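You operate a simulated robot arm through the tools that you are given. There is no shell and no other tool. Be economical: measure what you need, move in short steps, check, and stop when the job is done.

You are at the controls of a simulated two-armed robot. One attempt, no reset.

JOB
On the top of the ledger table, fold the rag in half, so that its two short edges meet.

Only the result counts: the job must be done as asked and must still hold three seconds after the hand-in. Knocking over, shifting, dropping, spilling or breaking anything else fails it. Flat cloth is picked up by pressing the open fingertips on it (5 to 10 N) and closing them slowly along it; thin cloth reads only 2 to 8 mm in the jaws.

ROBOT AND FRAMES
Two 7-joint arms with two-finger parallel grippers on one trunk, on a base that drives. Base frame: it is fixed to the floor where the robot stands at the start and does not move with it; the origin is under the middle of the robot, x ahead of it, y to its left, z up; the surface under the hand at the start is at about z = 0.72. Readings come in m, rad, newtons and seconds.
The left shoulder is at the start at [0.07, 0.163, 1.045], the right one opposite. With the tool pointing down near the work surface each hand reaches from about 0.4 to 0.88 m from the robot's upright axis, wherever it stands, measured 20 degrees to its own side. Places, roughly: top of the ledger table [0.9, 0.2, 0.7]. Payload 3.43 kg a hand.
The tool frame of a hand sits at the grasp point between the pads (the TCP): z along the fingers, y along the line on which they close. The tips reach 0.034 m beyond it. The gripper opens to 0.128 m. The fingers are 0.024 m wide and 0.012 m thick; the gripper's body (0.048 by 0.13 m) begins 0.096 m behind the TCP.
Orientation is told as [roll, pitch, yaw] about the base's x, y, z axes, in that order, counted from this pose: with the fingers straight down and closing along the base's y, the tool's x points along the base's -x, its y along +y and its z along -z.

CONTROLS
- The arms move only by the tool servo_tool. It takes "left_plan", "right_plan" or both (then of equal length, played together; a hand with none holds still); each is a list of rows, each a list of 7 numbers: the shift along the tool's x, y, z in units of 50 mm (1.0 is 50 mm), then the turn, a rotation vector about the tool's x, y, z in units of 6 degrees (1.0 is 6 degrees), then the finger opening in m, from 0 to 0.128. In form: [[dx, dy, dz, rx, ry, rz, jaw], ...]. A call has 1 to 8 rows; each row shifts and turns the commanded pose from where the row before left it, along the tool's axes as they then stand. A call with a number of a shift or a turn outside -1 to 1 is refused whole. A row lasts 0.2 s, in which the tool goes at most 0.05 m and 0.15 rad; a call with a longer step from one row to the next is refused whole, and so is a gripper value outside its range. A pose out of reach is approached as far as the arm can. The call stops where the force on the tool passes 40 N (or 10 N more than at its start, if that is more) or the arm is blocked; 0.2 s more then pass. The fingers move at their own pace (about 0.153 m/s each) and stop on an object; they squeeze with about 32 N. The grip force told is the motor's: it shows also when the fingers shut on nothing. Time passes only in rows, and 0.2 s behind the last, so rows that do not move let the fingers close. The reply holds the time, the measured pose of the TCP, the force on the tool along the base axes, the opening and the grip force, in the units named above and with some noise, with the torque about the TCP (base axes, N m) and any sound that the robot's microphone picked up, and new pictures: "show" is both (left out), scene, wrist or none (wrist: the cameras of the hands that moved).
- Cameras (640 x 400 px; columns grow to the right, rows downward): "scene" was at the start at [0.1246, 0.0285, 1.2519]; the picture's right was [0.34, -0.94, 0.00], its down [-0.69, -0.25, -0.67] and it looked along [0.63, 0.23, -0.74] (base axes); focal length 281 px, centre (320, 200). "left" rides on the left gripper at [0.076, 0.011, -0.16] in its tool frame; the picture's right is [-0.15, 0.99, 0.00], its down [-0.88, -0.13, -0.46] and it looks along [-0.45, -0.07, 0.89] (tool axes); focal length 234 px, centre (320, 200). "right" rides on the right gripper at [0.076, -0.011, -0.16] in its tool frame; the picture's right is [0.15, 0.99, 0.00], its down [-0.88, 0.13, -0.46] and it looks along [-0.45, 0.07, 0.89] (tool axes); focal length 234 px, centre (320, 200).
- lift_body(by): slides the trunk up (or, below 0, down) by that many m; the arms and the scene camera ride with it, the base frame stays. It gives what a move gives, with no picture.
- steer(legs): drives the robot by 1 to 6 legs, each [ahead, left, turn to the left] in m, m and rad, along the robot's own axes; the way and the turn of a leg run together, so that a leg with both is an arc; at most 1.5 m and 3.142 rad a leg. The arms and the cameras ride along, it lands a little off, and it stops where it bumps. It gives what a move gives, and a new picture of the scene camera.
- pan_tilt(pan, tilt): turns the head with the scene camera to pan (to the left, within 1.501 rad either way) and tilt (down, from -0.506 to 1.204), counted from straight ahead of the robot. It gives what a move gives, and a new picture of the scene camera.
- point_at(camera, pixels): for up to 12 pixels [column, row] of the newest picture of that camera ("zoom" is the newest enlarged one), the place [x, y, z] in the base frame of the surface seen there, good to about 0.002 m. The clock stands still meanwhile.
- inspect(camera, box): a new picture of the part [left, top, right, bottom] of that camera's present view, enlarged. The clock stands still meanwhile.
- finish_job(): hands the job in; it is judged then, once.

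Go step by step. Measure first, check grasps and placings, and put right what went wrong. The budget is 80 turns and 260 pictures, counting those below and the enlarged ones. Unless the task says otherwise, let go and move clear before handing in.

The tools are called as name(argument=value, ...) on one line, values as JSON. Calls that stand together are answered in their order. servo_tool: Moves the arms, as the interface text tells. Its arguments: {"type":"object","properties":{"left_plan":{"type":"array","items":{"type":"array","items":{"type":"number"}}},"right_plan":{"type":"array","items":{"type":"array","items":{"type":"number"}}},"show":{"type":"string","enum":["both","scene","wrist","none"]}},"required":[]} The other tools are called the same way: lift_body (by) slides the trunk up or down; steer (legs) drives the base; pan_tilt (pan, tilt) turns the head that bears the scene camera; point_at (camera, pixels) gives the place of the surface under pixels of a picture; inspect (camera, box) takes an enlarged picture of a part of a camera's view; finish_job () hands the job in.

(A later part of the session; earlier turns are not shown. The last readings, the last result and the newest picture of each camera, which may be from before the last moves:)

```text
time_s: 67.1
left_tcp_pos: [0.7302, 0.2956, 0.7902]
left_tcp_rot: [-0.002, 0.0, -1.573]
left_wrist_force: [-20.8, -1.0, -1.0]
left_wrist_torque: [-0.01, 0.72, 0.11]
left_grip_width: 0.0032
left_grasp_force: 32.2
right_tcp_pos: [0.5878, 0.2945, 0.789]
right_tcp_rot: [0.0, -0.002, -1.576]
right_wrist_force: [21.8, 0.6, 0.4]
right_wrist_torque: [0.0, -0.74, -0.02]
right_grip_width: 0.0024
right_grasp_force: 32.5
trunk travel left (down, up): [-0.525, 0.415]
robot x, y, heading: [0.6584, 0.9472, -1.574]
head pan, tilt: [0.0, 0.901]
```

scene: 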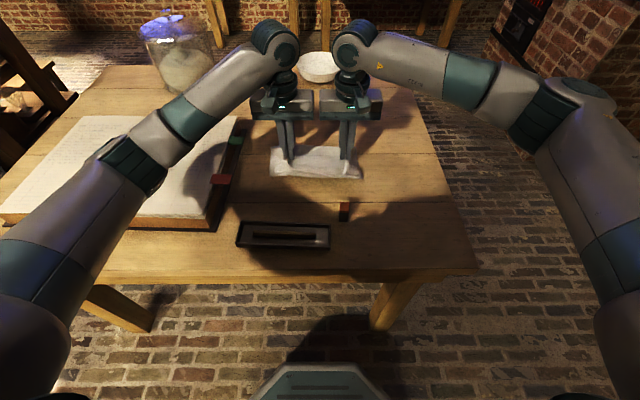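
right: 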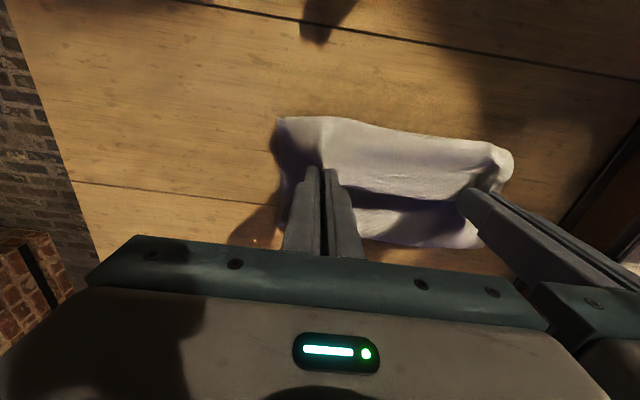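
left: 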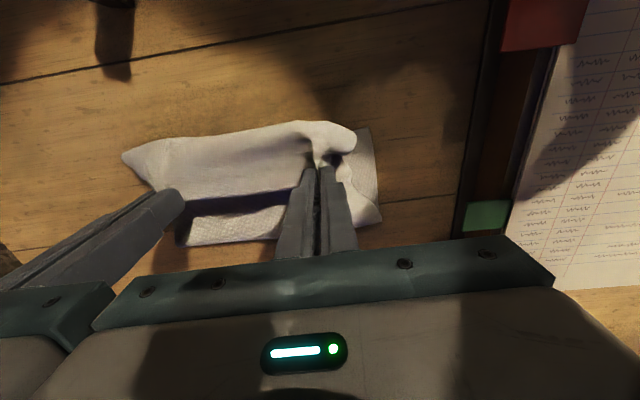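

The hem edge is now held by both hands (jaws 3.2/2.4 mm), lifted clear of the lower layers. I carry it in a low arc towards me, tilting the fingers, to lay it out beyond the near edge.

servo_tool(left_plan=[[0.3, -0.03, -0.3, 0, -1, 0, 0], [0.267, 0, -0.33, 0, -1, 0, 0], [0.252, 0, -0.258, 0, -1, 0, 0], [0.285, 0, -0.093, 0, -1, 0, 0], [0.315, 0, -0.031, 0, -1, 0, 0], [0.36, 0, 0.023, 0, -1, 0, 0], [0.36, 0, -0.014, 0, -1, 0, 0], [0.424, 0, 0.022, 0, -1, 0, 0]], right_plan=[[0.3, 0.03, -0.3, 0, -1, 0, 0], [0.267, 0, -0.33, 0, -1, 0, 0], [0.252, 0, -0.258, 0, -1, 0, 0], [0.285, 0, -0.093, 0, -1, 0, 0], [0.315, 0, -0.031, 0, -1, 0, 0], [0.36, 0, 0.023, 0, -1, 0, 0], [0.36, 0, -0.014, 0, -1, 0, 0], [0.424, 0, 0.022, 0, -1, 0, 0]], show="both")

```text
time_s: 68.9
left_tcp_pos: [0.7302, 0.4163, 0.7924]
left_tcp_rot: [-0.002, -0.84, -1.57]
left_wrist_force: [-18.3, -0.1, -1.5]
left_wrist_torque: [-0.04, 0.5, -0.41]
left_grip_width: 0.003
left_grasp_force: 32.3
right_tcp_pos: [0.5898, 0.4138, 0.7897]
right_tcp_rot: [0.006, -0.843, -1.579]
right_wrist_force: [18.5, 0.8, -0.3]
right_wrist_torque: [0.03, -0.48, 0.48]
right_grip_width: 0.0024
right_grasp_force: 32.3
trunk travel left (down, up): [-0.525, 0.415]
robot x, y, heading: [0.6599, 0.9442, -1.579]
head pan, tilt: [0.0, 0.901]
```

scene: 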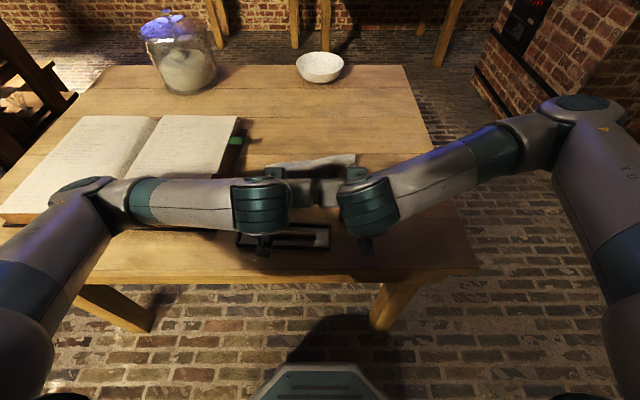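
right: 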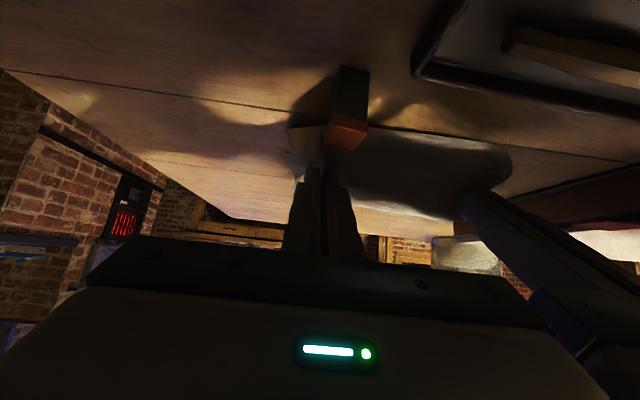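
left: 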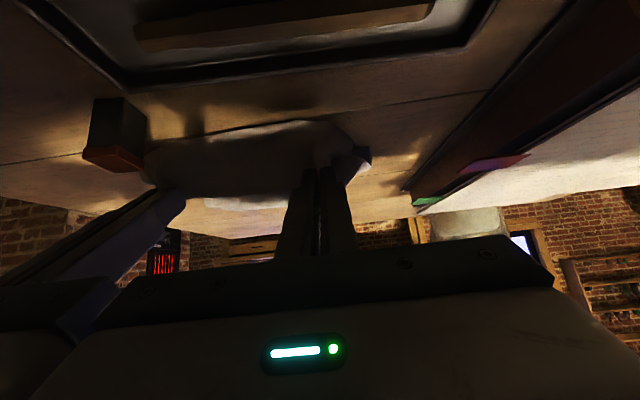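

inspect(camera="scene", box=[230, 130, 390, 260])

inspect(camera="right", box=[260, 50, 540, 260])

```text
3.08 times, centred on (310, 195) of scene
```

zoom: 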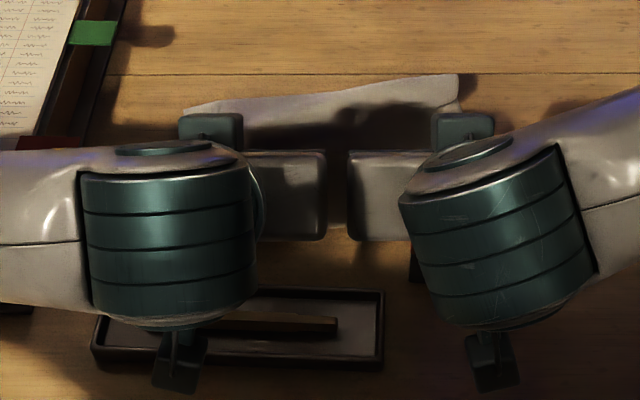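

```text
1.90 times, centred on (400, 155) of right
```

zoom: 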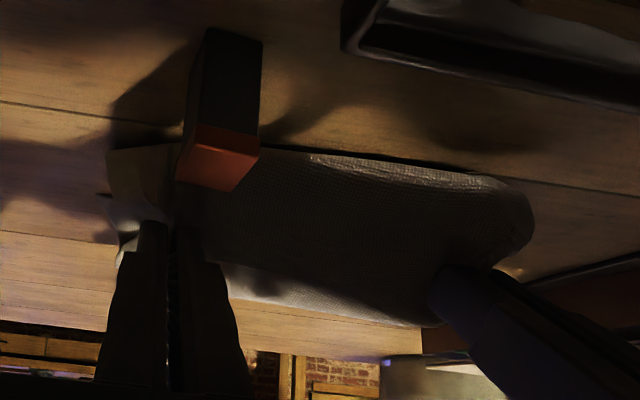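

point_at(camera="zoom", pixels=[[300, 120], [240, 130]])

point_at(camera="scene", pixels=[[280, 164], [300, 162], [330, 158], [342, 157], [318, 166], [300, 170], [346, 208]])

```text
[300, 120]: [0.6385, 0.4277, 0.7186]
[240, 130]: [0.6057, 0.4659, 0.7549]
```

```text
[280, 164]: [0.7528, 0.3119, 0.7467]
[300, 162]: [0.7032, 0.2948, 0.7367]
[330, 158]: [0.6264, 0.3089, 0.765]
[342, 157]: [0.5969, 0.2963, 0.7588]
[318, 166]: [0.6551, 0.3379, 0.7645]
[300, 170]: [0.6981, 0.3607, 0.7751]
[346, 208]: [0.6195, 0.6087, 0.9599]
```

The measured fold line has moved to y≈0.30, so the whole rag is being drawn towards me - too many layers were lifted. I bring the held edge back up and away, level the hands, and look at how it hangs.

servo_tool(left_plan=[[-0.424, 0.02, 0.022, 0, 1, 0, 0], [-0.424, 0.02, -0.022, 0, 1, 0, 0], [-0.419, 0, -0.066, 0, 1, 0, 0], [-0.41, 0, -0.11, 0, 1, 0, 0], [-0.396, 0, -0.152, 0, 1, 0, 0], [-0.378, 0, -0.192, 0, 1, 0, 0], [-0.356, 0, -0.231, 0, 1, 0, 0], [-0.33, 0, -0.267, 0, 1, 0, 0]], right_plan=[[-0.424, -0.02, 0.022, 0, 1, 0, 0], [-0.424, -0.02, -0.022, 0, 1, 0, 0], [-0.419, 0, -0.066, 0, 1, 0, 0], [-0.41, 0, -0.11, 0, 1, 0, 0], [-0.396, 0, -0.152, 0, 1, 0, 0], [-0.378, 0, -0.192, 0, 1, 0, 0], [-0.356, 0, -0.231, 0, 1, 0, 0], [-0.33, 0, -0.267, 0, 1, 0, 0]], show="both")

inspect(camera="scene", box=[230, 90, 390, 220])

```text
time_s: 70.7
left_tcp_pos: [0.7303, 0.2949, 0.9117]
left_tcp_rot: [-0.004, 0.002, -1.574]
left_wrist_force: [-23.9, -0.5, 0.0]
left_wrist_torque: [-0.07, 0.81, 0.16]
left_grip_width: 0.0028
left_grasp_force: 31.7
right_tcp_pos: [0.5891, 0.2938, 0.9106]
right_tcp_rot: [0.005, -0.001, -1.575]
right_wrist_force: [23.5, 1.1, -0.1]
right_wrist_torque: [0.04, -0.81, -0.01]
right_grip_width: 0.0024
right_grasp_force: 31.9
trunk travel left (down, up): [-0.525, 0.415]
robot x, y, heading: [0.6546, 0.9477, -1.576]
head pan, tilt: [0.0, 0.901]
```

scene: 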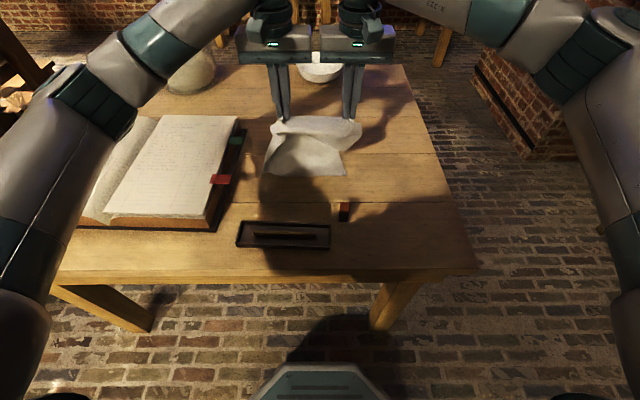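
right: 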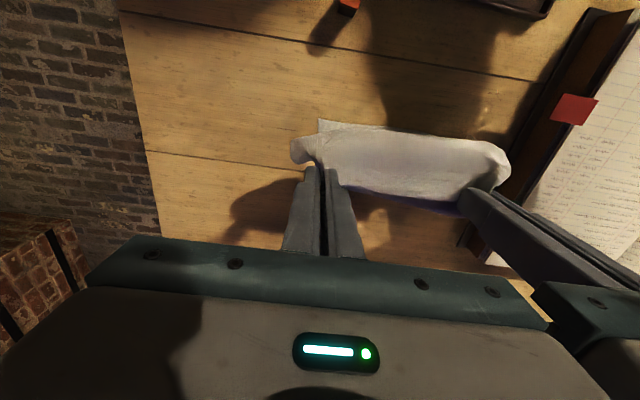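
left: 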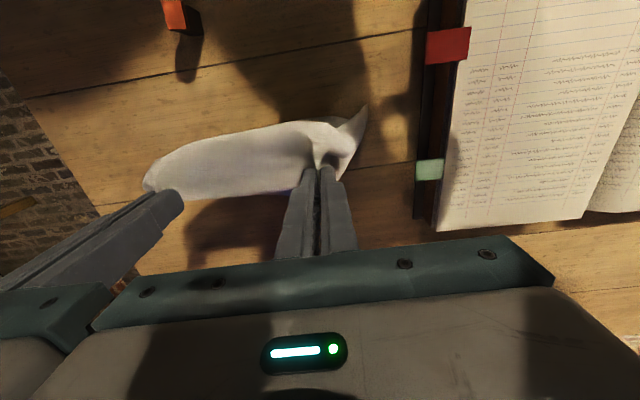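

```text
3.08 times, centred on (310, 155) of scene
```

zoom: 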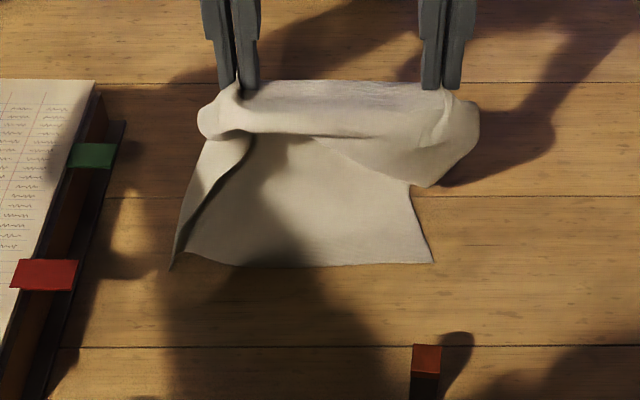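

point_at(camera="zoom", pixels=[[175, 262], [240, 263], [330, 262], [428, 260], [412, 195], [330, 200], [330, 150], [330, 125], [340, 85], [465, 150], [210, 115], [205, 180]])

```text
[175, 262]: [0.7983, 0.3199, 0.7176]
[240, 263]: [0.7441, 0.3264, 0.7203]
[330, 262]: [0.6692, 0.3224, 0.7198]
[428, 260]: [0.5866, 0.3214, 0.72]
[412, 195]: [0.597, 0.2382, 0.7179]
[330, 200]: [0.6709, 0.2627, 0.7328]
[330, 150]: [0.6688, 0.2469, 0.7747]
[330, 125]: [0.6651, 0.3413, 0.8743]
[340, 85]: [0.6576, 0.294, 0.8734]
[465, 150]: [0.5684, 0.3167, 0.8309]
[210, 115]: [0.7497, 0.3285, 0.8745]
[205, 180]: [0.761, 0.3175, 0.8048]
```

The near edge still lies at y≈0.322 and the rest hangs from the hands, with only about 8 cm on the table. I move the held edge away to y≈0.16 so that half of the rag is laid flat again.

servo_tool(left_plan=[[-0.45, 0, -0.1, 0, 0, 0, 0], [-0.45, 0, 0, 0, 0, 0, 0], [-0.45, 0, 0, 0, 0, 0, 0], [-0.45, 0, 0.1, 0, 0, 0, 0], [-0.45, 0, 0.1, 0, 0, 0, 0], [-0.45, 0, 0.1, 0, 0, 0, 0], [0, 0, 0, 0, 0, 0, 0]], right_plan=[[-0.45, 0, -0.1, 0, 0, 0, 0], [-0.45, 0, 0, 0, 0, 0, 0], [-0.45, 0, 0, 0, 0, 0, 0], [-0.45, 0, 0.1, 0, 0, 0, 0], [-0.45, 0, 0.1, 0, 0, 0, 0], [-0.45, 0, 0.1, 0, 0, 0, 0], [0, 0, 0, 0, 0, 0, 0]], show="none")

inspect(camera="scene", box=[230, 70, 390, 200])

```text
time_s: 72.3
left_tcp_pos: [0.7298, 0.1609, 0.9029]
left_tcp_rot: [-0.001, 0.0, -1.576]
left_wrist_force: [-26.4, -0.8, -0.6]
left_wrist_torque: [-0.06, 0.93, 0.16]
left_grip_width: 0.0028
left_grasp_force: 31.4
right_tcp_pos: [0.5877, 0.1609, 0.9007]
right_tcp_rot: [0.001, -0.006, -1.574]
right_wrist_force: [26.5, 0.7, 0.8]
right_wrist_torque: [0.01, -0.95, -0.04]
right_grip_width: 0.0026
right_grasp_force: 32.4
trunk travel left (down, up): [-0.525, 0.415]
robot x, y, heading: [0.6543, 0.9452, -1.577]
head pan, tilt: [0.0, 0.901]
```

```text
3.08 times, centred on (310, 135) of scene
```

zoom: 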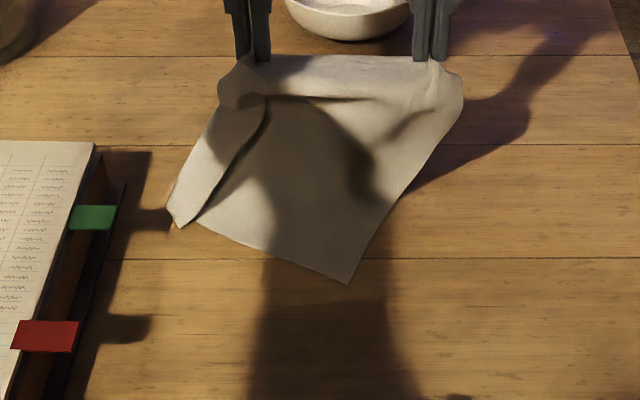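

The rag's lower part got skewed and its left side folded in, so I'll re-lay it flat and start clean. I raise the trunk so the rag hangs free and look at it.

lift_body(by=0.18)

pan_tilt(pan=0.0, tilt=0.8)

inspect(camera="scene", box=[230, 100, 410, 260])

```text
time_s: 74.3
left_tcp_pos: [0.7305, 0.1602, 1.0812]
left_tcp_rot: [-0.001, 0.001, -1.574]
left_wrist_force: [-27.1, -1.0, -0.3]
left_wrist_torque: [-0.02, 0.93, 0.1]
left_grip_width: 0.0033
left_grasp_force: 31.6
right_tcp_pos: [0.5861, 0.1609, 1.0791]
right_tcp_rot: [0.002, -0.002, -1.576]
right_wrist_force: [26.7, 1.0, 0.2]
right_wrist_torque: [0.0, -0.97, -0.01]
right_grip_width: 0.0026
right_grasp_force: 32.3
trunk travel left (down, up): [-0.705, 0.235]
robot x, y, heading: [0.654, 0.9471, -1.578]
head pan, tilt: [0.0, 0.901]
```

```text
time_s: 75.0
left_tcp_pos: [0.7314, 0.1611, 1.0812]
left_tcp_rot: [-0.002, 0.0, -1.576]
left_wrist_force: [-27.5, -1.7, 0.0]
left_wrist_torque: [0.01, 0.95, 0.15]
left_grip_width: 0.0031
left_grasp_force: 32.1
right_tcp_pos: [0.588, 0.1603, 1.0805]
right_tcp_rot: [0.003, 0.0, -1.574]
right_wrist_force: [26.9, 0.6, -0.3]
right_wrist_torque: [0.03, -0.95, -0.01]
right_grip_width: 0.0027
right_grasp_force: 31.7
trunk travel left (down, up): [-0.705, 0.235]
robot x, y, heading: [0.6578, 0.9465, -1.575]
head pan, tilt: [0.0, 0.799]
```

scene: 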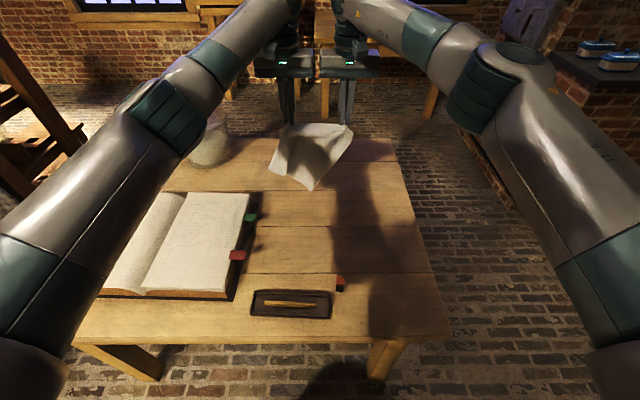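

```text
2.50 times, centred on (320, 180) of scene
```

zoom: 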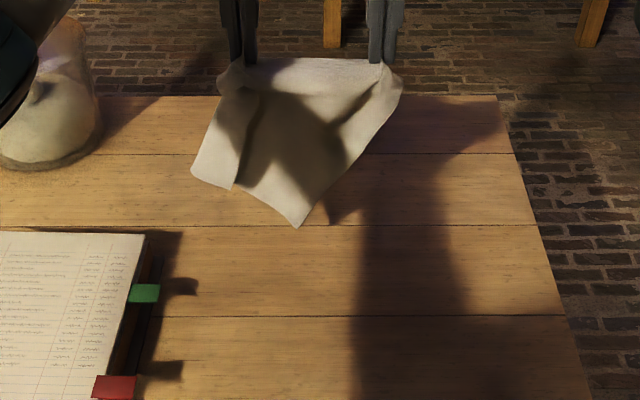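

The rag hangs free but skewed. I'll lay it down again: bring the hands back over the near side (y≈0.30), drive 0.1 m closer in between, then go diagonally down and away so it trails out flat.

servo_tool(left_plan=[[0.7, 0, 0, 0, 0, 0, 0], [0.7, 0, 0, 0, 0, 0, 0], [0.7, 0, 0, 0, 0, 0, 0], [0.7, 0, 0, 0, 0, 0, 0]], right_plan=[[0.7, 0, 0, 0, 0, 0, 0], [0.7, 0, 0, 0, 0, 0, 0], [0.7, 0, 0, 0, 0, 0, 0], [0.7, 0, 0, 0, 0, 0, 0]], show="none")

steer(legs=[[0.1, 0, 0]])

servo_tool(left_plan=[[0.7, 0, 0, 0, 0, 0, 0], [0.7, 0, 0, 0, 0, 0, 0], [0.6, 0, 0, 0, 0, 0, 0], [0, 0, 0, 0, 0, 0, 0], [0, 0, 0, 0, 0, 0, 0]], right_plan=[[0.7, 0, 0, 0, 0, 0, 0], [0.7, 0, 0, 0, 0, 0, 0], [0.6, 0, 0, 0, 0, 0, 0], [0, 0, 0, 0, 0, 0, 0], [0, 0, 0, 0, 0, 0, 0]], show="none")

servo_tool(left_plan=[[-0.56, 0, 0.78, 0, 0, 0, 0], [-0.56, 0, 0.78, 0, 0, 0, 0], [-0.56, 0, 0.78, 0, 0, 0, 0], [-0.56, 0, 0.78, 0, 0, 0, 0], [-0.56, 0, 0.78, 0, 0, 0, 0], [-0.56, 0, 0.78, 0, 0, 0, 0], [-0.56, 0, 0.78, 0, 0, 0, 0], [-0.56, 0, 0.7, 0, 0, 0, 0]], right_plan=[[-0.56, 0, 0.78, 0, 0, 0, 0], [-0.56, 0, 0.78, 0, 0, 0, 0], [-0.56, 0, 0.78, 0, 0, 0, 0], [-0.56, 0, 0.78, 0, 0, 0, 0], [-0.56, 0, 0.78, 0, 0, 0, 0], [-0.56, 0, 0.78, 0, 0, 0, 0], [-0.56, 0, 0.78, 0, 0, 0, 0], [-0.56, 0, 0.7, 0, 0, 0, 0]], show="scene")

inspect(camera="scene", box=[230, 100, 410, 260])

```text
time_s: 76.0
left_tcp_pos: [0.7307, 0.3032, 1.0831]
left_tcp_rot: [-0.004, -0.002, -1.573]
left_wrist_force: [-25.5, -0.7, 0.2]
left_wrist_torque: [-0.1, 0.84, 0.14]
left_grip_width: 0.0033
left_grasp_force: 32.0
right_tcp_pos: [0.5878, 0.3015, 1.0811]
right_tcp_rot: [0.004, -0.004, -1.577]
right_wrist_force: [25.2, 0.8, 0.5]
right_wrist_torque: [0.01, -0.88, 0.0]
right_grip_width: 0.0026
right_grasp_force: 32.3
trunk travel left (down, up): [-0.705, 0.235]
robot x, y, heading: [0.6564, 0.9442, -1.573]
head pan, tilt: [0.0, 0.799]
```

```text
time_s: 77.1
left_tcp_pos: [0.7304, 0.201, 1.0832]
left_tcp_rot: [-0.005, -0.001, -1.571]
left_wrist_force: [-25.4, -1.7, -0.5]
left_wrist_torque: [-0.03, 0.86, 0.16]
left_grip_width: 0.003
left_grasp_force: 32.2
right_tcp_pos: [0.5878, 0.2, 1.0797]
right_tcp_rot: [0.006, -0.003, -1.576]
right_wrist_force: [24.7, 0.6, 0.3]
right_wrist_torque: [0.05, -0.93, -0.01]
right_grip_width: 0.0027
right_grasp_force: 32.0
trunk travel left (down, up): [-0.705, 0.235]
robot x, y, heading: [0.6515, 0.8481, -1.582]
head pan, tilt: [0.0, 0.799]
```

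scene: 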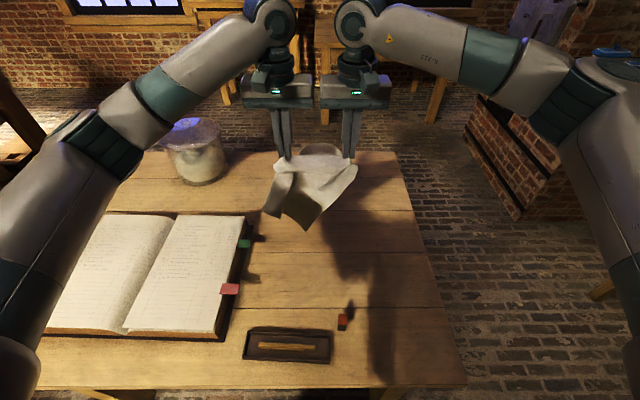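

```text
time_s: 78.3
left_tcp_pos: [0.73, 0.3005, 1.0811]
left_tcp_rot: [-0.004, -0.004, -1.573]
left_wrist_force: [-20.0, -0.3, -0.6]
left_wrist_torque: [0.0, 0.65, 0.1]
left_grip_width: 0.0029
left_grasp_force: 31.8
right_tcp_pos: [0.5887, 0.2997, 1.0785]
right_tcp_rot: [0.004, -0.004, -1.574]
right_wrist_force: [20.4, 1.3, 0.4]
right_wrist_torque: [0.02, -0.7, -0.01]
right_grip_width: 0.0025
right_grasp_force: 32.0
trunk travel left (down, up): [-0.705, 0.235]
robot x, y, heading: [0.6546, 0.8479, -1.577]
head pan, tilt: [0.0, 0.799]
```

```text
time_s: 80.1
left_tcp_pos: [0.7284, 0.075, 0.7724]
left_tcp_rot: [-0.005, -0.002, -1.576]
left_wrist_force: [-12.3, -0.2, -1.0]
left_wrist_torque: [-0.01, 0.42, 0.05]
left_grip_width: 0.0029
left_grasp_force: 32.1
right_tcp_pos: [0.5903, 0.0739, 0.7715]
right_tcp_rot: [0.002, -0.001, -1.573]
right_wrist_force: [12.2, 0.3, -0.6]
right_wrist_torque: [0.04, -0.42, 0.03]
right_grip_width: 0.0022
right_grasp_force: 31.9
trunk travel left (down, up): [-0.705, 0.235]
robot x, y, heading: [0.6549, 0.848, -1.574]
head pan, tilt: [0.0, 0.799]
```

scene: 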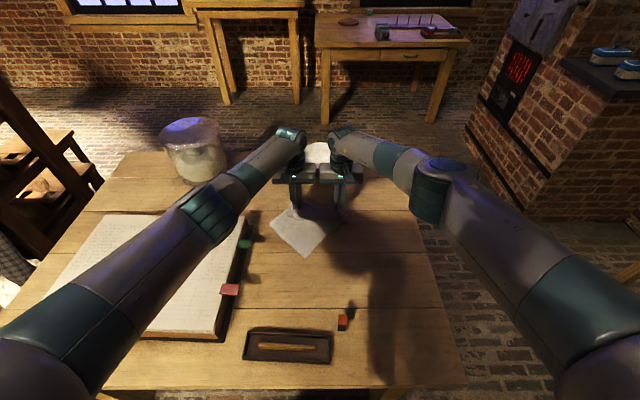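

```text
2.50 times, centred on (320, 180) of scene
```

zoom: 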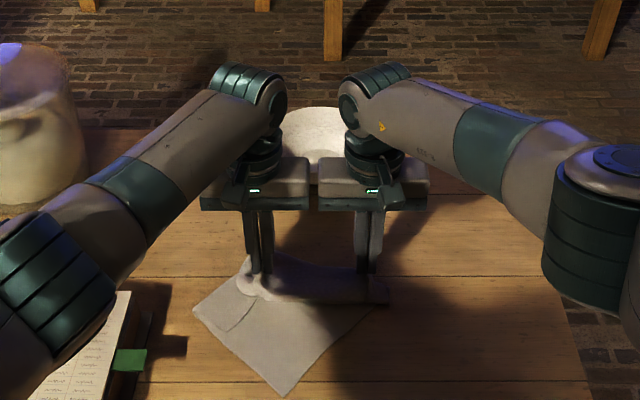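

The rag now lies rotated with its far edge in the hands. I lower a little, release gently and rise to see how it lies.

servo_tool(left_plan=[[-0.1, 0, 0.2, 0, 0, 0, 0], [0, 0, 0, 0, 0, 0, 0.015], [0, 0, 0, 0, 0, 0, 0.03], [0, 0, -0.5, 0, 0, 0, 0.03], [0, 0.4, -0.9, 0, 0, 0, 0.03], [0, 0.6, -0.8, 0, 0, 0, 0.03], [0.5, 0.8, -0.3, 0, 0, 0, 0.03], [0.5, 0.8, 0, 0, 0, 0, 0.03]], right_plan=[[-0.1, 0, 0.2, 0, 0, 0, 0], [0, 0, 0, 0, 0, 0, 0.015], [0, 0, 0, 0, 0, 0, 0.03], [0, 0, -0.5, 0, 0, 0, 0.03], [0, -0.4, -0.9, 0, 0, 0, 0.03], [0, -0.6, -0.8, 0, 0, 0, 0.03], [0.5, -0.8, -0.3, 0, 0, 0, 0.03], [0.5, -0.8, 0, 0, 0, 0, 0.03]], show="scene")

inspect(camera="scene", box=[240, 160, 390, 270])

```text
time_s: 81.9
left_tcp_pos: [0.8594, 0.1234, 0.8899]
left_tcp_rot: [-0.004, -0.003, -1.574]
left_wrist_force: [0.1, 0.1, -0.4]
left_wrist_torque: [-0.04, -0.03, -0.03]
left_grip_width: 0.0301
left_grasp_force: 0.0
right_tcp_pos: [0.4578, 0.1222, 0.8889]
right_tcp_rot: [0.003, -0.004, -1.574]
right_wrist_force: [-0.2, 0.5, -0.2]
right_wrist_torque: [-0.03, 0.01, -0.01]
right_grip_width: 0.0301
right_grasp_force: 0.0
trunk travel left (down, up): [-0.705, 0.235]
robot x, y, heading: [0.657, 0.8473, -1.577]
head pan, tilt: [0.0, 0.799]
```

scene: 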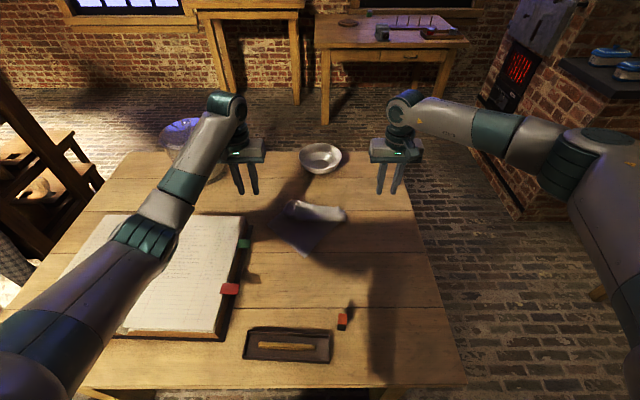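

```text
3.64 times, centred on (315, 215) of scene
```

zoom: 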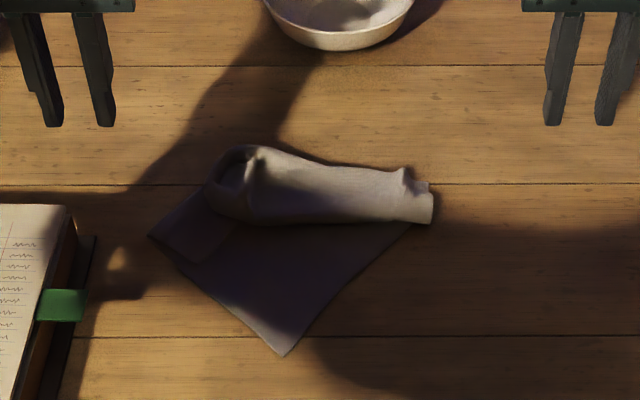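

point_at(camera="zoom", pixels=[[285, 350], [152, 235], [432, 221], [428, 183], [405, 172], [330, 168], [245, 150], [212, 190], [250, 165], [250, 215], [330, 215], [200, 262]])

inspect(camera="scene", box=[265, 190, 355, 260])

```text
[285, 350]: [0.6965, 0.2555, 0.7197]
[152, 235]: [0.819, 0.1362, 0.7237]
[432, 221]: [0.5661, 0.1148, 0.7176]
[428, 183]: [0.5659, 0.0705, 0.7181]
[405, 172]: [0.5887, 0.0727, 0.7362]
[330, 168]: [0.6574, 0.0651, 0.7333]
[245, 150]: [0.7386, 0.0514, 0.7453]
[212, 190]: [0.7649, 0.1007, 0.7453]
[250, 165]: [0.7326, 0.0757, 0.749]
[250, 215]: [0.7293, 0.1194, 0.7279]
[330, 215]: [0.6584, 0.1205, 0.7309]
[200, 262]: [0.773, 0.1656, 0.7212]
```

```text
5.71 times, centred on (310, 225) of scene
```

zoom: 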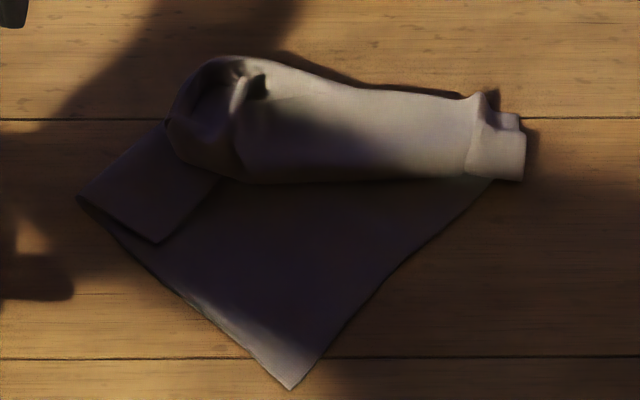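

The far part is rolled up and the rag lies rotated, but the near-right corner P at (0.6965, 0.2555) is a clean single layer. I'll take P with the right hand, lift the whole rag so it hangs out straight, and lay it flat again; first approach and light press at P.

servo_tool(right_plan=[[0.297, 0.683, 0.1, 0, 0, 0, 0.03], [0.297, 0.683, 0.1, 0, 0, 0, 0.03], [0.297, 0.683, 0.3, 0, 0, 0, 0.03], [0.297, 0.683, 0.4, 0, 0, 0, 0.03], [0.297, 0.683, 0.5, 0, 0, 0, 0.03], [0.297, 0.683, 0.5, 0, 0, 0, 0.03], [0.297, 0.683, 0.66, 0, 0, 0, 0.03], [0, 0, 0, 0, 0, 0, 0.03]], show="none")

servo_tool(right_plan=[[0, 0, 0.06, 0, 0, 0, 0.03], [0, 0, 0.04, 0, 0, 0, 0.03], [0, 0, 0, 0, 0, 0, 0.03]], show="wrist")

```text
time_s: 83.7
left_tcp_pos: [0.8603, 0.1227, 0.8892]
left_tcp_rot: [-0.002, 0.0, -1.573]
left_wrist_force: [-0.4, 0.8, 0.3]
left_wrist_torque: [0.0, -0.03, 0.01]
left_grip_width: 0.0303
left_grasp_force: 0.1
right_tcp_pos: [0.6979, 0.224, 0.7585]
right_tcp_rot: [0.003, -0.004, -1.574]
right_wrist_force: [-0.1, 0.3, -0.5]
right_wrist_torque: [0.03, -0.05, 0.0]
right_grip_width: 0.0302
right_grasp_force: 0.2
trunk travel left (down, up): [-0.705, 0.235]
robot x, y, heading: [0.6553, 0.8473, -1.573]
head pan, tilt: [0.0, 0.799]
```

```text
time_s: 84.5
left_tcp_pos: [0.8599, 0.1238, 0.8893]
left_tcp_rot: [-0.004, -0.002, -1.572]
left_wrist_force: [-0.5, -0.5, -0.3]
left_wrist_torque: [-0.03, 0.0, 0.0]
left_grip_width: 0.03
left_grasp_force: 0.1
right_tcp_pos: [0.6989, 0.2235, 0.7559]
right_tcp_rot: [0.005, -0.005, -1.575]
right_wrist_force: [0.4, 0.8, 11.8]
right_wrist_torque: [0.08, 0.13, 0.0]
right_grip_width: 0.0296
right_grasp_force: 0.0
trunk travel left (down, up): [-0.705, 0.235]
robot x, y, heading: [0.6554, 0.85, -1.572]
head pan, tilt: [0.0, 0.799]
```

right: 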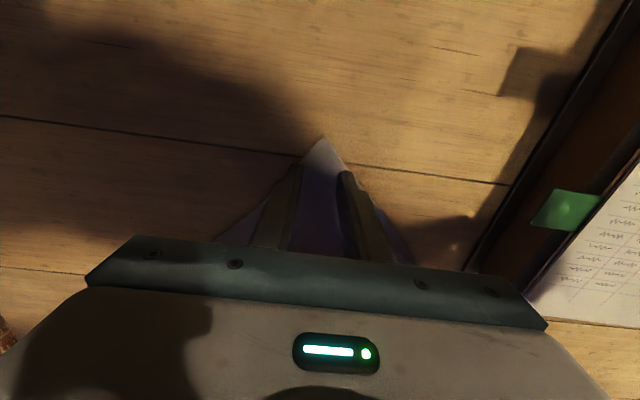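

P is between the fingertips with 11.8 N. I close slowly, lift, and raise the trunk so that the rag hangs free, then look.

servo_tool(right_plan=[[0, 0, 0, 0, 0, 0, 0.025], [0, 0, 0, 0, 0, 0, 0.02], [0, 0, 0, 0, 0, 0, 0.015], [0, 0, 0, 0, 0, 0, 0.01], [0, 0, 0, 0, 0, 0, 0.005], [0, 0, 0, 0, 0, 0, 0], [0, 0, 0, 0, 0, 0, 0]], show="none")

servo_tool(right_plan=[[0, 0, -0.5, 0, 0, 0, 0], [0, 0, -0.9, 0, 0, 0, 0], [0, 0, -0.9, 0, 0, 0, 0], [0, 0, -0.9, 0, 0, 0, 0], [0, 0, -0.9, 0, 0, 0, 0], [0, 0, 0, 0, 0, 0, 0]], show="none")

lift_body(by=0.2)

pan_tilt(pan=0.0, tilt=0.75)

```text
time_s: 86.1
left_tcp_pos: [0.8594, 0.1231, 0.89]
left_tcp_rot: [-0.004, -0.005, -1.574]
left_wrist_force: [0.1, 0.4, 0.2]
left_wrist_torque: [0.01, -0.02, -0.02]
left_grip_width: 0.0302
left_grasp_force: 0.1
right_tcp_pos: [0.6975, 0.2246, 0.7559]
right_tcp_rot: [0.004, -0.006, -1.575]
right_wrist_force: [-0.3, -1.7, 20.6]
right_wrist_torque: [0.04, 0.04, -0.01]
right_grip_width: 0.0023
right_grasp_force: 32.2
trunk travel left (down, up): [-0.705, 0.235]
robot x, y, heading: [0.6579, 0.8461, -1.576]
head pan, tilt: [0.0, 0.799]
```

```text
time_s: 87.5
left_tcp_pos: [0.8606, 0.1213, 0.8888]
left_tcp_rot: [-0.003, -0.001, -1.571]
left_wrist_force: [-0.1, 0.3, 0.4]
left_wrist_torque: [0.02, -0.01, -0.01]
left_grip_width: 0.0297
left_grasp_force: 0.1
right_tcp_pos: [0.6966, 0.2228, 0.9595]
right_tcp_rot: [0.002, -0.002, -1.575]
right_wrist_force: [-0.2, -0.8, -0.2]
right_wrist_torque: [0.0, -0.03, -0.01]
right_grip_width: 0.0022
right_grasp_force: 32.1
trunk travel left (down, up): [-0.705, 0.235]
robot x, y, heading: [0.6569, 0.8473, -1.576]
head pan, tilt: [0.0, 0.799]
```

```text
time_s: 89.7
left_tcp_pos: [0.8598, 0.1219, 1.0886]
left_tcp_rot: [-0.003, 0.0, -1.573]
left_wrist_force: [-0.1, 0.2, 0.2]
left_wrist_torque: [0.0, 0.0, 0.02]
left_grip_width: 0.03
left_grasp_force: 0.0
right_tcp_pos: [0.6968, 0.2233, 1.1594]
right_tcp_rot: [0.003, -0.004, -1.573]
right_wrist_force: [0.5, 0.0, -0.4]
right_wrist_torque: [-0.02, 0.03, -0.03]
right_grip_width: 0.0023
right_grasp_force: 32.0
trunk travel left (down, up): [-0.905, 0.035]
robot x, y, heading: [0.6567, 0.8468, -1.579]
head pan, tilt: [0.0, 0.799]
```

```text
time_s: 90.3
left_tcp_pos: [0.8602, 0.1217, 1.0893]
left_tcp_rot: [-0.003, -0.003, -1.573]
left_wrist_force: [-0.1, -0.1, 1.0]
left_wrist_torque: [0.02, -0.02, -0.03]
left_grip_width: 0.0299
left_grasp_force: 0.0
right_tcp_pos: [0.6975, 0.2239, 1.1605]
right_tcp_rot: [0.005, -0.003, -1.576]
right_wrist_force: [-0.8, 0.3, -1.2]
right_wrist_torque: [0.0, -0.01, 0.01]
right_grip_width: 0.0021
right_grasp_force: 31.9
trunk travel left (down, up): [-0.905, 0.035]
robot x, y, heading: [0.6535, 0.8482, -1.577]
head pan, tilt: [0.0, 0.75]
```

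scene: 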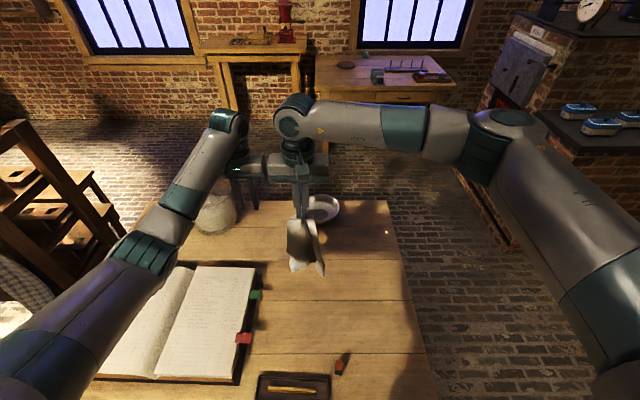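

inspect(camera="scene", box=[250, 190, 370, 290])

inspect(camera="left", box=[0, 0, 400, 250])

point_at(camera="scene", pixels=[[300, 222], [292, 240], [293, 268], [303, 262], [310, 240], [316, 240], [322, 273], [318, 255], [308, 258], [297, 265]])

```text
4.00 times, centred on (310, 240) of scene
```

zoom: 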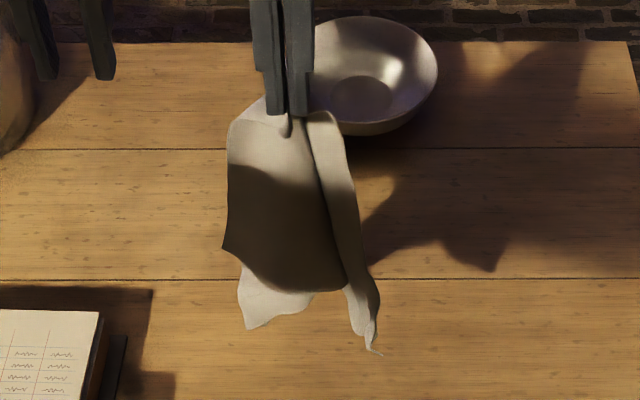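

```text
1.60 times, centred on (200, 125) of left
```

zoom: 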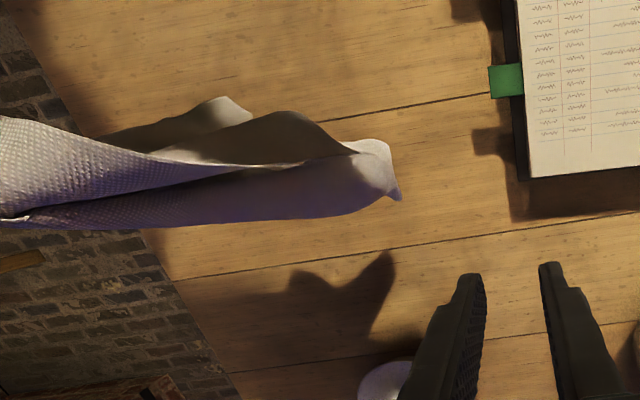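

```text
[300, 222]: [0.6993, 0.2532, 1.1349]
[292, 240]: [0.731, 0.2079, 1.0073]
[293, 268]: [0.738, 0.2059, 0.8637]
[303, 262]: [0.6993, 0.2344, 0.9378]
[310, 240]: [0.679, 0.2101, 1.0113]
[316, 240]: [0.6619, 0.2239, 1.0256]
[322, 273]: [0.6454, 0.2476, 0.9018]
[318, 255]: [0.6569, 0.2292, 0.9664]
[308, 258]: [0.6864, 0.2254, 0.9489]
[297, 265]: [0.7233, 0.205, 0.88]
```

The rag hangs from P with side panels; I need the neighbouring short-edge corner Q. I measure the candidate corners in both views.

point_at(camera="zoom", pixels=[[225, 102], [245, 118], [390, 190], [398, 198], [375, 146], [300, 130], [330, 140], [150, 150], [200, 200], [340, 205]])

point_at(camera="scene", pixels=[[287, 252], [291, 271], [301, 268], [315, 262], [323, 276], [318, 264], [289, 222], [314, 220], [300, 240], [292, 258]])

inspect(camera="left", box=[0, 40, 260, 160])

inspect(camera="right", box=[160, 40, 480, 240])

```text
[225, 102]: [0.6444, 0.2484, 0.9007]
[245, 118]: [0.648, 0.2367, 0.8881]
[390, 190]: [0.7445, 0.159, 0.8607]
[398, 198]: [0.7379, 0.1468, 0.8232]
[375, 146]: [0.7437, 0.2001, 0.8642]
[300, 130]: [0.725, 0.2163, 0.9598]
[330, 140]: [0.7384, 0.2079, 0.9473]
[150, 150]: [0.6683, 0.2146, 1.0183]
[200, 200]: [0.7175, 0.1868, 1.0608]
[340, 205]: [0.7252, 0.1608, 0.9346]
```

```text
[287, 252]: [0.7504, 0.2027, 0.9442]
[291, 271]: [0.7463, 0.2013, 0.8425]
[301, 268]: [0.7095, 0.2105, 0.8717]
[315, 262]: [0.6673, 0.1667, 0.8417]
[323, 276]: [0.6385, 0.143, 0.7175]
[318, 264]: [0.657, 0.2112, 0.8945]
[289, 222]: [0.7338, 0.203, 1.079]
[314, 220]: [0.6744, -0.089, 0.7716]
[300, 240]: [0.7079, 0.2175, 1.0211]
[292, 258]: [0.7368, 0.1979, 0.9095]
```

```text
2.46 times, centred on (130, 100) of left
```

zoom: 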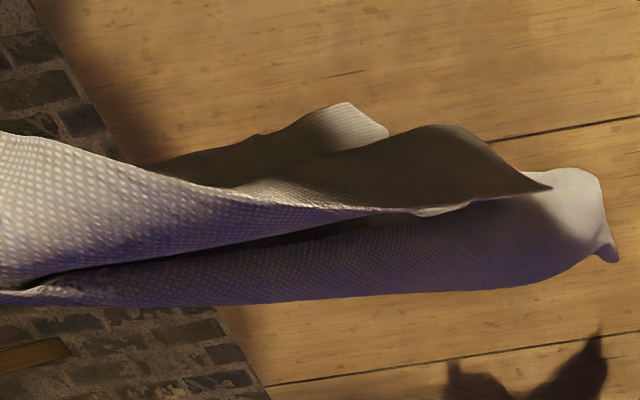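

```text
2.00 times, centred on (320, 140) of right
```

zoom: 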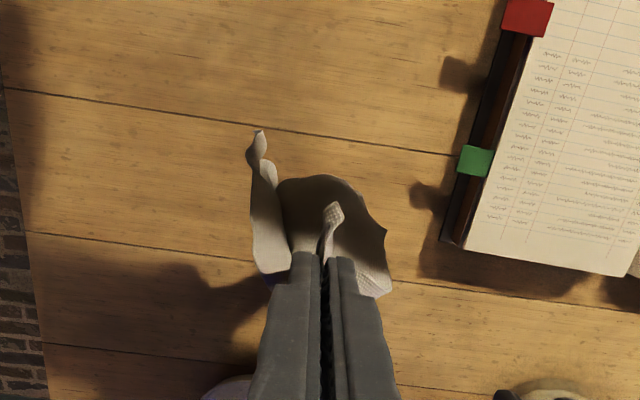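

The corner at scene (287,252) = (0.750, 0.203, 0.944) is about 0.22 m from P along an edge, so it is Q, the other end of the short edge. I turn the left hand so it can close along y and come in from the +x side, staging it at x≈0.86.

servo_tool(left_plan=[[0.3, 0.2, 0, 0, 0, 1, 0.05], [0.3, 0.2, 0, 0, 0, 1, 0.05], [0.3, 0.2, 0, 0, 0, 1, 0.05], [0.3, 0.2, 0, 0, 0, 1, 0.05], [0, 0, 0, 0, 0, 1, 0.05], [0, 0, 0, 0, 0, 1, 0.05], [0, 0, 0, 0, 0, 1, 0.05], [0, 0, 0, 0, 0, 1, 0.05]], show="none")

servo_tool(left_plan=[[0, 0, 0, 0, 0, 1, 0.05], [0, 0, 0, 0, 0, 1, 0.05], [0, 0, 0, 0, 0, 1, 0.05], [0, 0, 0, 0, 0, 1, 0.05], [0, 0, 0, 0, 0, 1, 0.05], [0, 0, 0, 0, 0, 1, 0.05], [0, 0, 0, 0, 0, 1, 0.05]], show="none")

servo_tool(left_plan=[[0, 0, 0, 0, -1, 0, 0.05], [0, 0, 0, 0, -1, 0, 0.05], [0, 0, 0, 0, -1, 0, 0.05], [0, 0, 0, 0, -1, 0, 0.05], [0, 0, 0, 0, -1, 0, 0.05], [0, 0, 0, 0, -1, 0, 0.05], [0, 0, 0, 0, -1, 0, 0.05]], show="both")

```text
time_s: 92.1
left_tcp_pos: [0.9066, 0.1748, 1.088]
left_tcp_rot: [0.0, -0.004, -2.411]
left_wrist_force: [-0.1, -0.9, 0.7]
left_wrist_torque: [0.0, 0.03, -0.02]
left_grip_width: 0.0502
left_grasp_force: 0.1
right_tcp_pos: [0.698, 0.2233, 1.1596]
right_tcp_rot: [0.003, -0.003, -1.576]
right_wrist_force: [0.4, 0.4, 0.9]
right_wrist_torque: [0.0, 0.02, -0.02]
right_grip_width: 0.0021
right_grasp_force: 31.7
trunk travel left (down, up): [-0.905, 0.035]
robot x, y, heading: [0.6576, 0.8446, -1.579]
head pan, tilt: [0.0, 0.75]
```

```text
time_s: 93.7
left_tcp_pos: [0.9089, 0.1749, 1.0879]
left_tcp_rot: [0.0, -0.005, 3.138]
left_wrist_force: [0.4, 0.4, 0.3]
left_wrist_torque: [-0.03, -0.01, 0.01]
left_grip_width: 0.0501
left_grasp_force: 0.0
right_tcp_pos: [0.6969, 0.2231, 1.1594]
right_tcp_rot: [0.005, -0.003, -1.576]
right_wrist_force: [0.7, 0.7, -0.8]
right_wrist_torque: [0.01, 0.02, -0.03]
right_grip_width: 0.0021
right_grasp_force: 32.3
trunk travel left (down, up): [-0.905, 0.035]
robot x, y, heading: [0.6566, 0.8447, -1.576]
head pan, tilt: [0.0, 0.75]
```

```text
time_s: 95.3
left_tcp_pos: [0.91, 0.1732, 1.0895]
left_tcp_rot: [0.002, -0.736, 3.139]
left_wrist_force: [0.1, -0.4, -0.1]
left_wrist_torque: [0.01, 0.01, -0.01]
left_grip_width: 0.05
left_grasp_force: 0.0
right_tcp_pos: [0.699, 0.2241, 1.1589]
right_tcp_rot: [0.003, -0.004, -1.575]
right_wrist_force: [0.3, -0.3, -0.1]
right_wrist_torque: [0.03, 0.02, 0.02]
right_grip_width: 0.0021
right_grasp_force: 31.6
trunk travel left (down, up): [-0.905, 0.035]
robot x, y, heading: [0.6562, 0.8469, -1.577]
head pan, tilt: [0.0, 0.75]
```

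scene: 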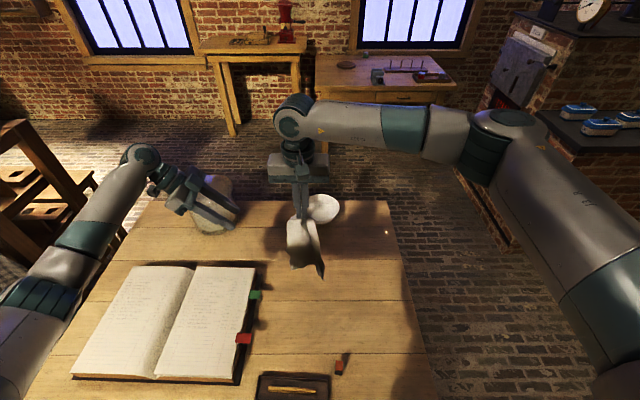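
left: 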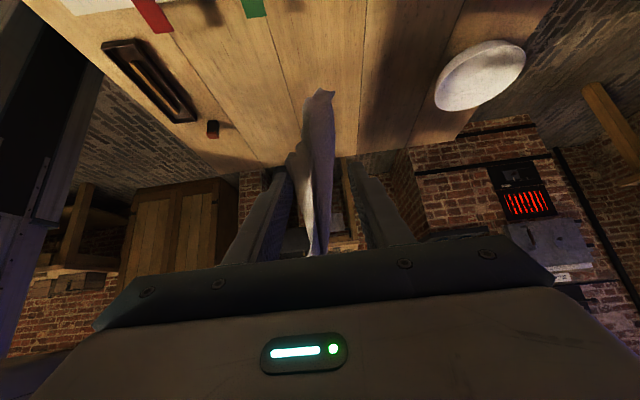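

The left hand now faces the hanging sheet edge-on, between its fingers. I enlarge this view to pick Q.

inspect(camera="left", box=[240, 80, 400, 260])

point_at(camera="left", pixels=[[325, 95], [322, 130], [310, 130], [318, 160], [308, 175], [318, 200], [310, 215], [314, 245], [300, 165]])

inspect(camera="scene", box=[260, 200, 350, 290])

```text
2.22 times, centred on (320, 170) of left
```

zoom: 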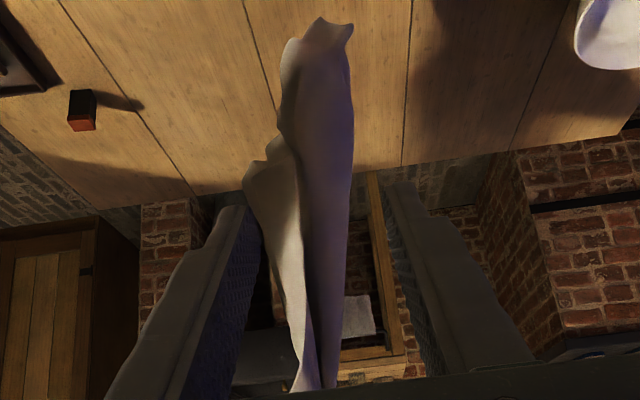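

```text
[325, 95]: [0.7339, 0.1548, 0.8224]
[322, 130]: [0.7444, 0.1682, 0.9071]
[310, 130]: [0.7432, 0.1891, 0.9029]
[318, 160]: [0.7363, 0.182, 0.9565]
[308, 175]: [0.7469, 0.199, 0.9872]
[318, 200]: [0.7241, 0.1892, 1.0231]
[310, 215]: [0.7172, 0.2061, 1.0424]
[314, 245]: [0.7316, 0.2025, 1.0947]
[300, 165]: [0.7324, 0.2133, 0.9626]
```

```text
4.44 times, centred on (305, 245) of scene
```

zoom: 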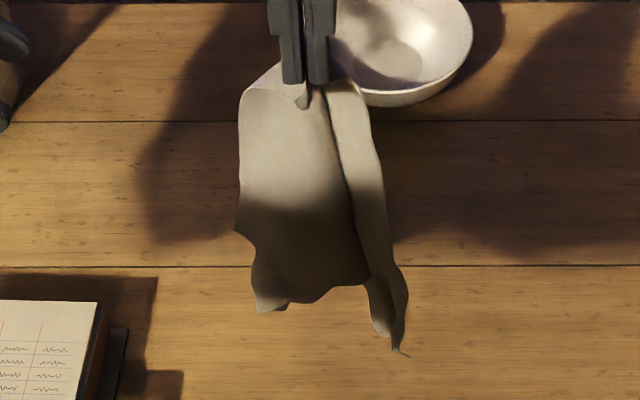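

Q's tip sticks out towards +x/+y at about (0.75, 0.212, 0.95), with another panel close behind at y≈0.185. I move the left fingertips so that they just straddle the tip (about 12 mm deep) and look.

servo_tool(left_plan=[[-0.6, -0.76, 0, 0, 0, 0, 0.034], [0, 0, 0.95, 0, 0, 0, 0.034], [0, 0, 0.95, 0, 0, 0, 0.034], [0, 0, 0.95, 0, 0, 0, 0.034], [0, 0, 0.6, 0, 0, 0, 0.034], [0, 0, 0.3, 0, 0, 0, 0.034], [0, 0, 0, 0, 0, 0, 0.034]], show="wrist")

inspect(camera="left", box=[240, 80, 400, 260])

inspect(camera="scene", box=[250, 190, 350, 290])

```text
time_s: 96.9
left_tcp_pos: [0.7608, 0.2132, 0.9697]
left_tcp_rot: [0.004, -0.736, 3.137]
left_wrist_force: [-0.8, 0.3, -0.1]
left_wrist_torque: [0.01, 0.01, 0.01]
left_grip_width: 0.034
left_grasp_force: 0.0
right_tcp_pos: [0.6987, 0.2241, 1.1597]
right_tcp_rot: [0.004, -0.004, -1.575]
right_wrist_force: [0.2, 0.6, -0.5]
right_wrist_torque: [0.01, 0.0, 0.02]
right_grip_width: 0.0022
right_grasp_force: 32.0
trunk travel left (down, up): [-0.905, 0.035]
robot x, y, heading: [0.6547, 0.8462, -1.572]
head pan, tilt: [0.0, 0.75]
```

left: 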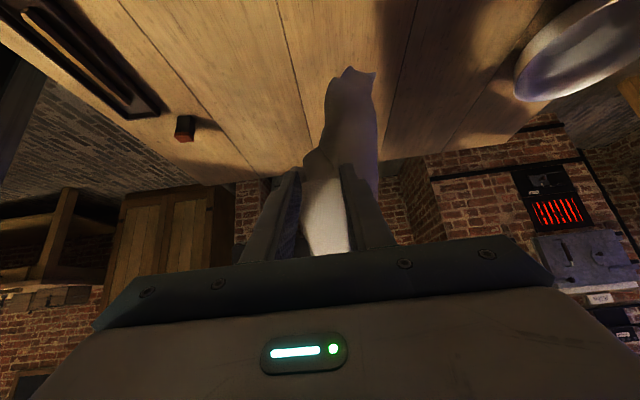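

```text
2.22 times, centred on (320, 170) of left
```

zoom: 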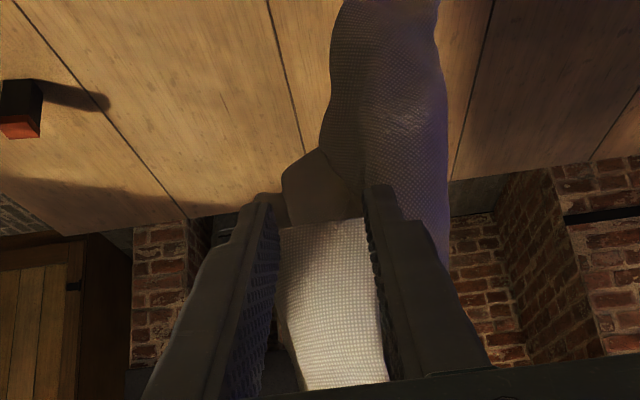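

```text
4.00 times, centred on (300, 240) of scene
```

zoom: 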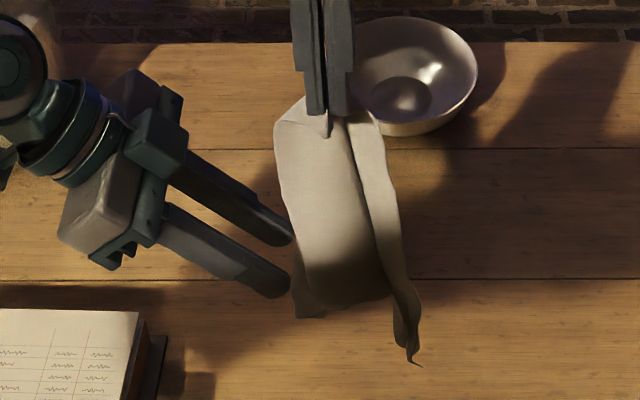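

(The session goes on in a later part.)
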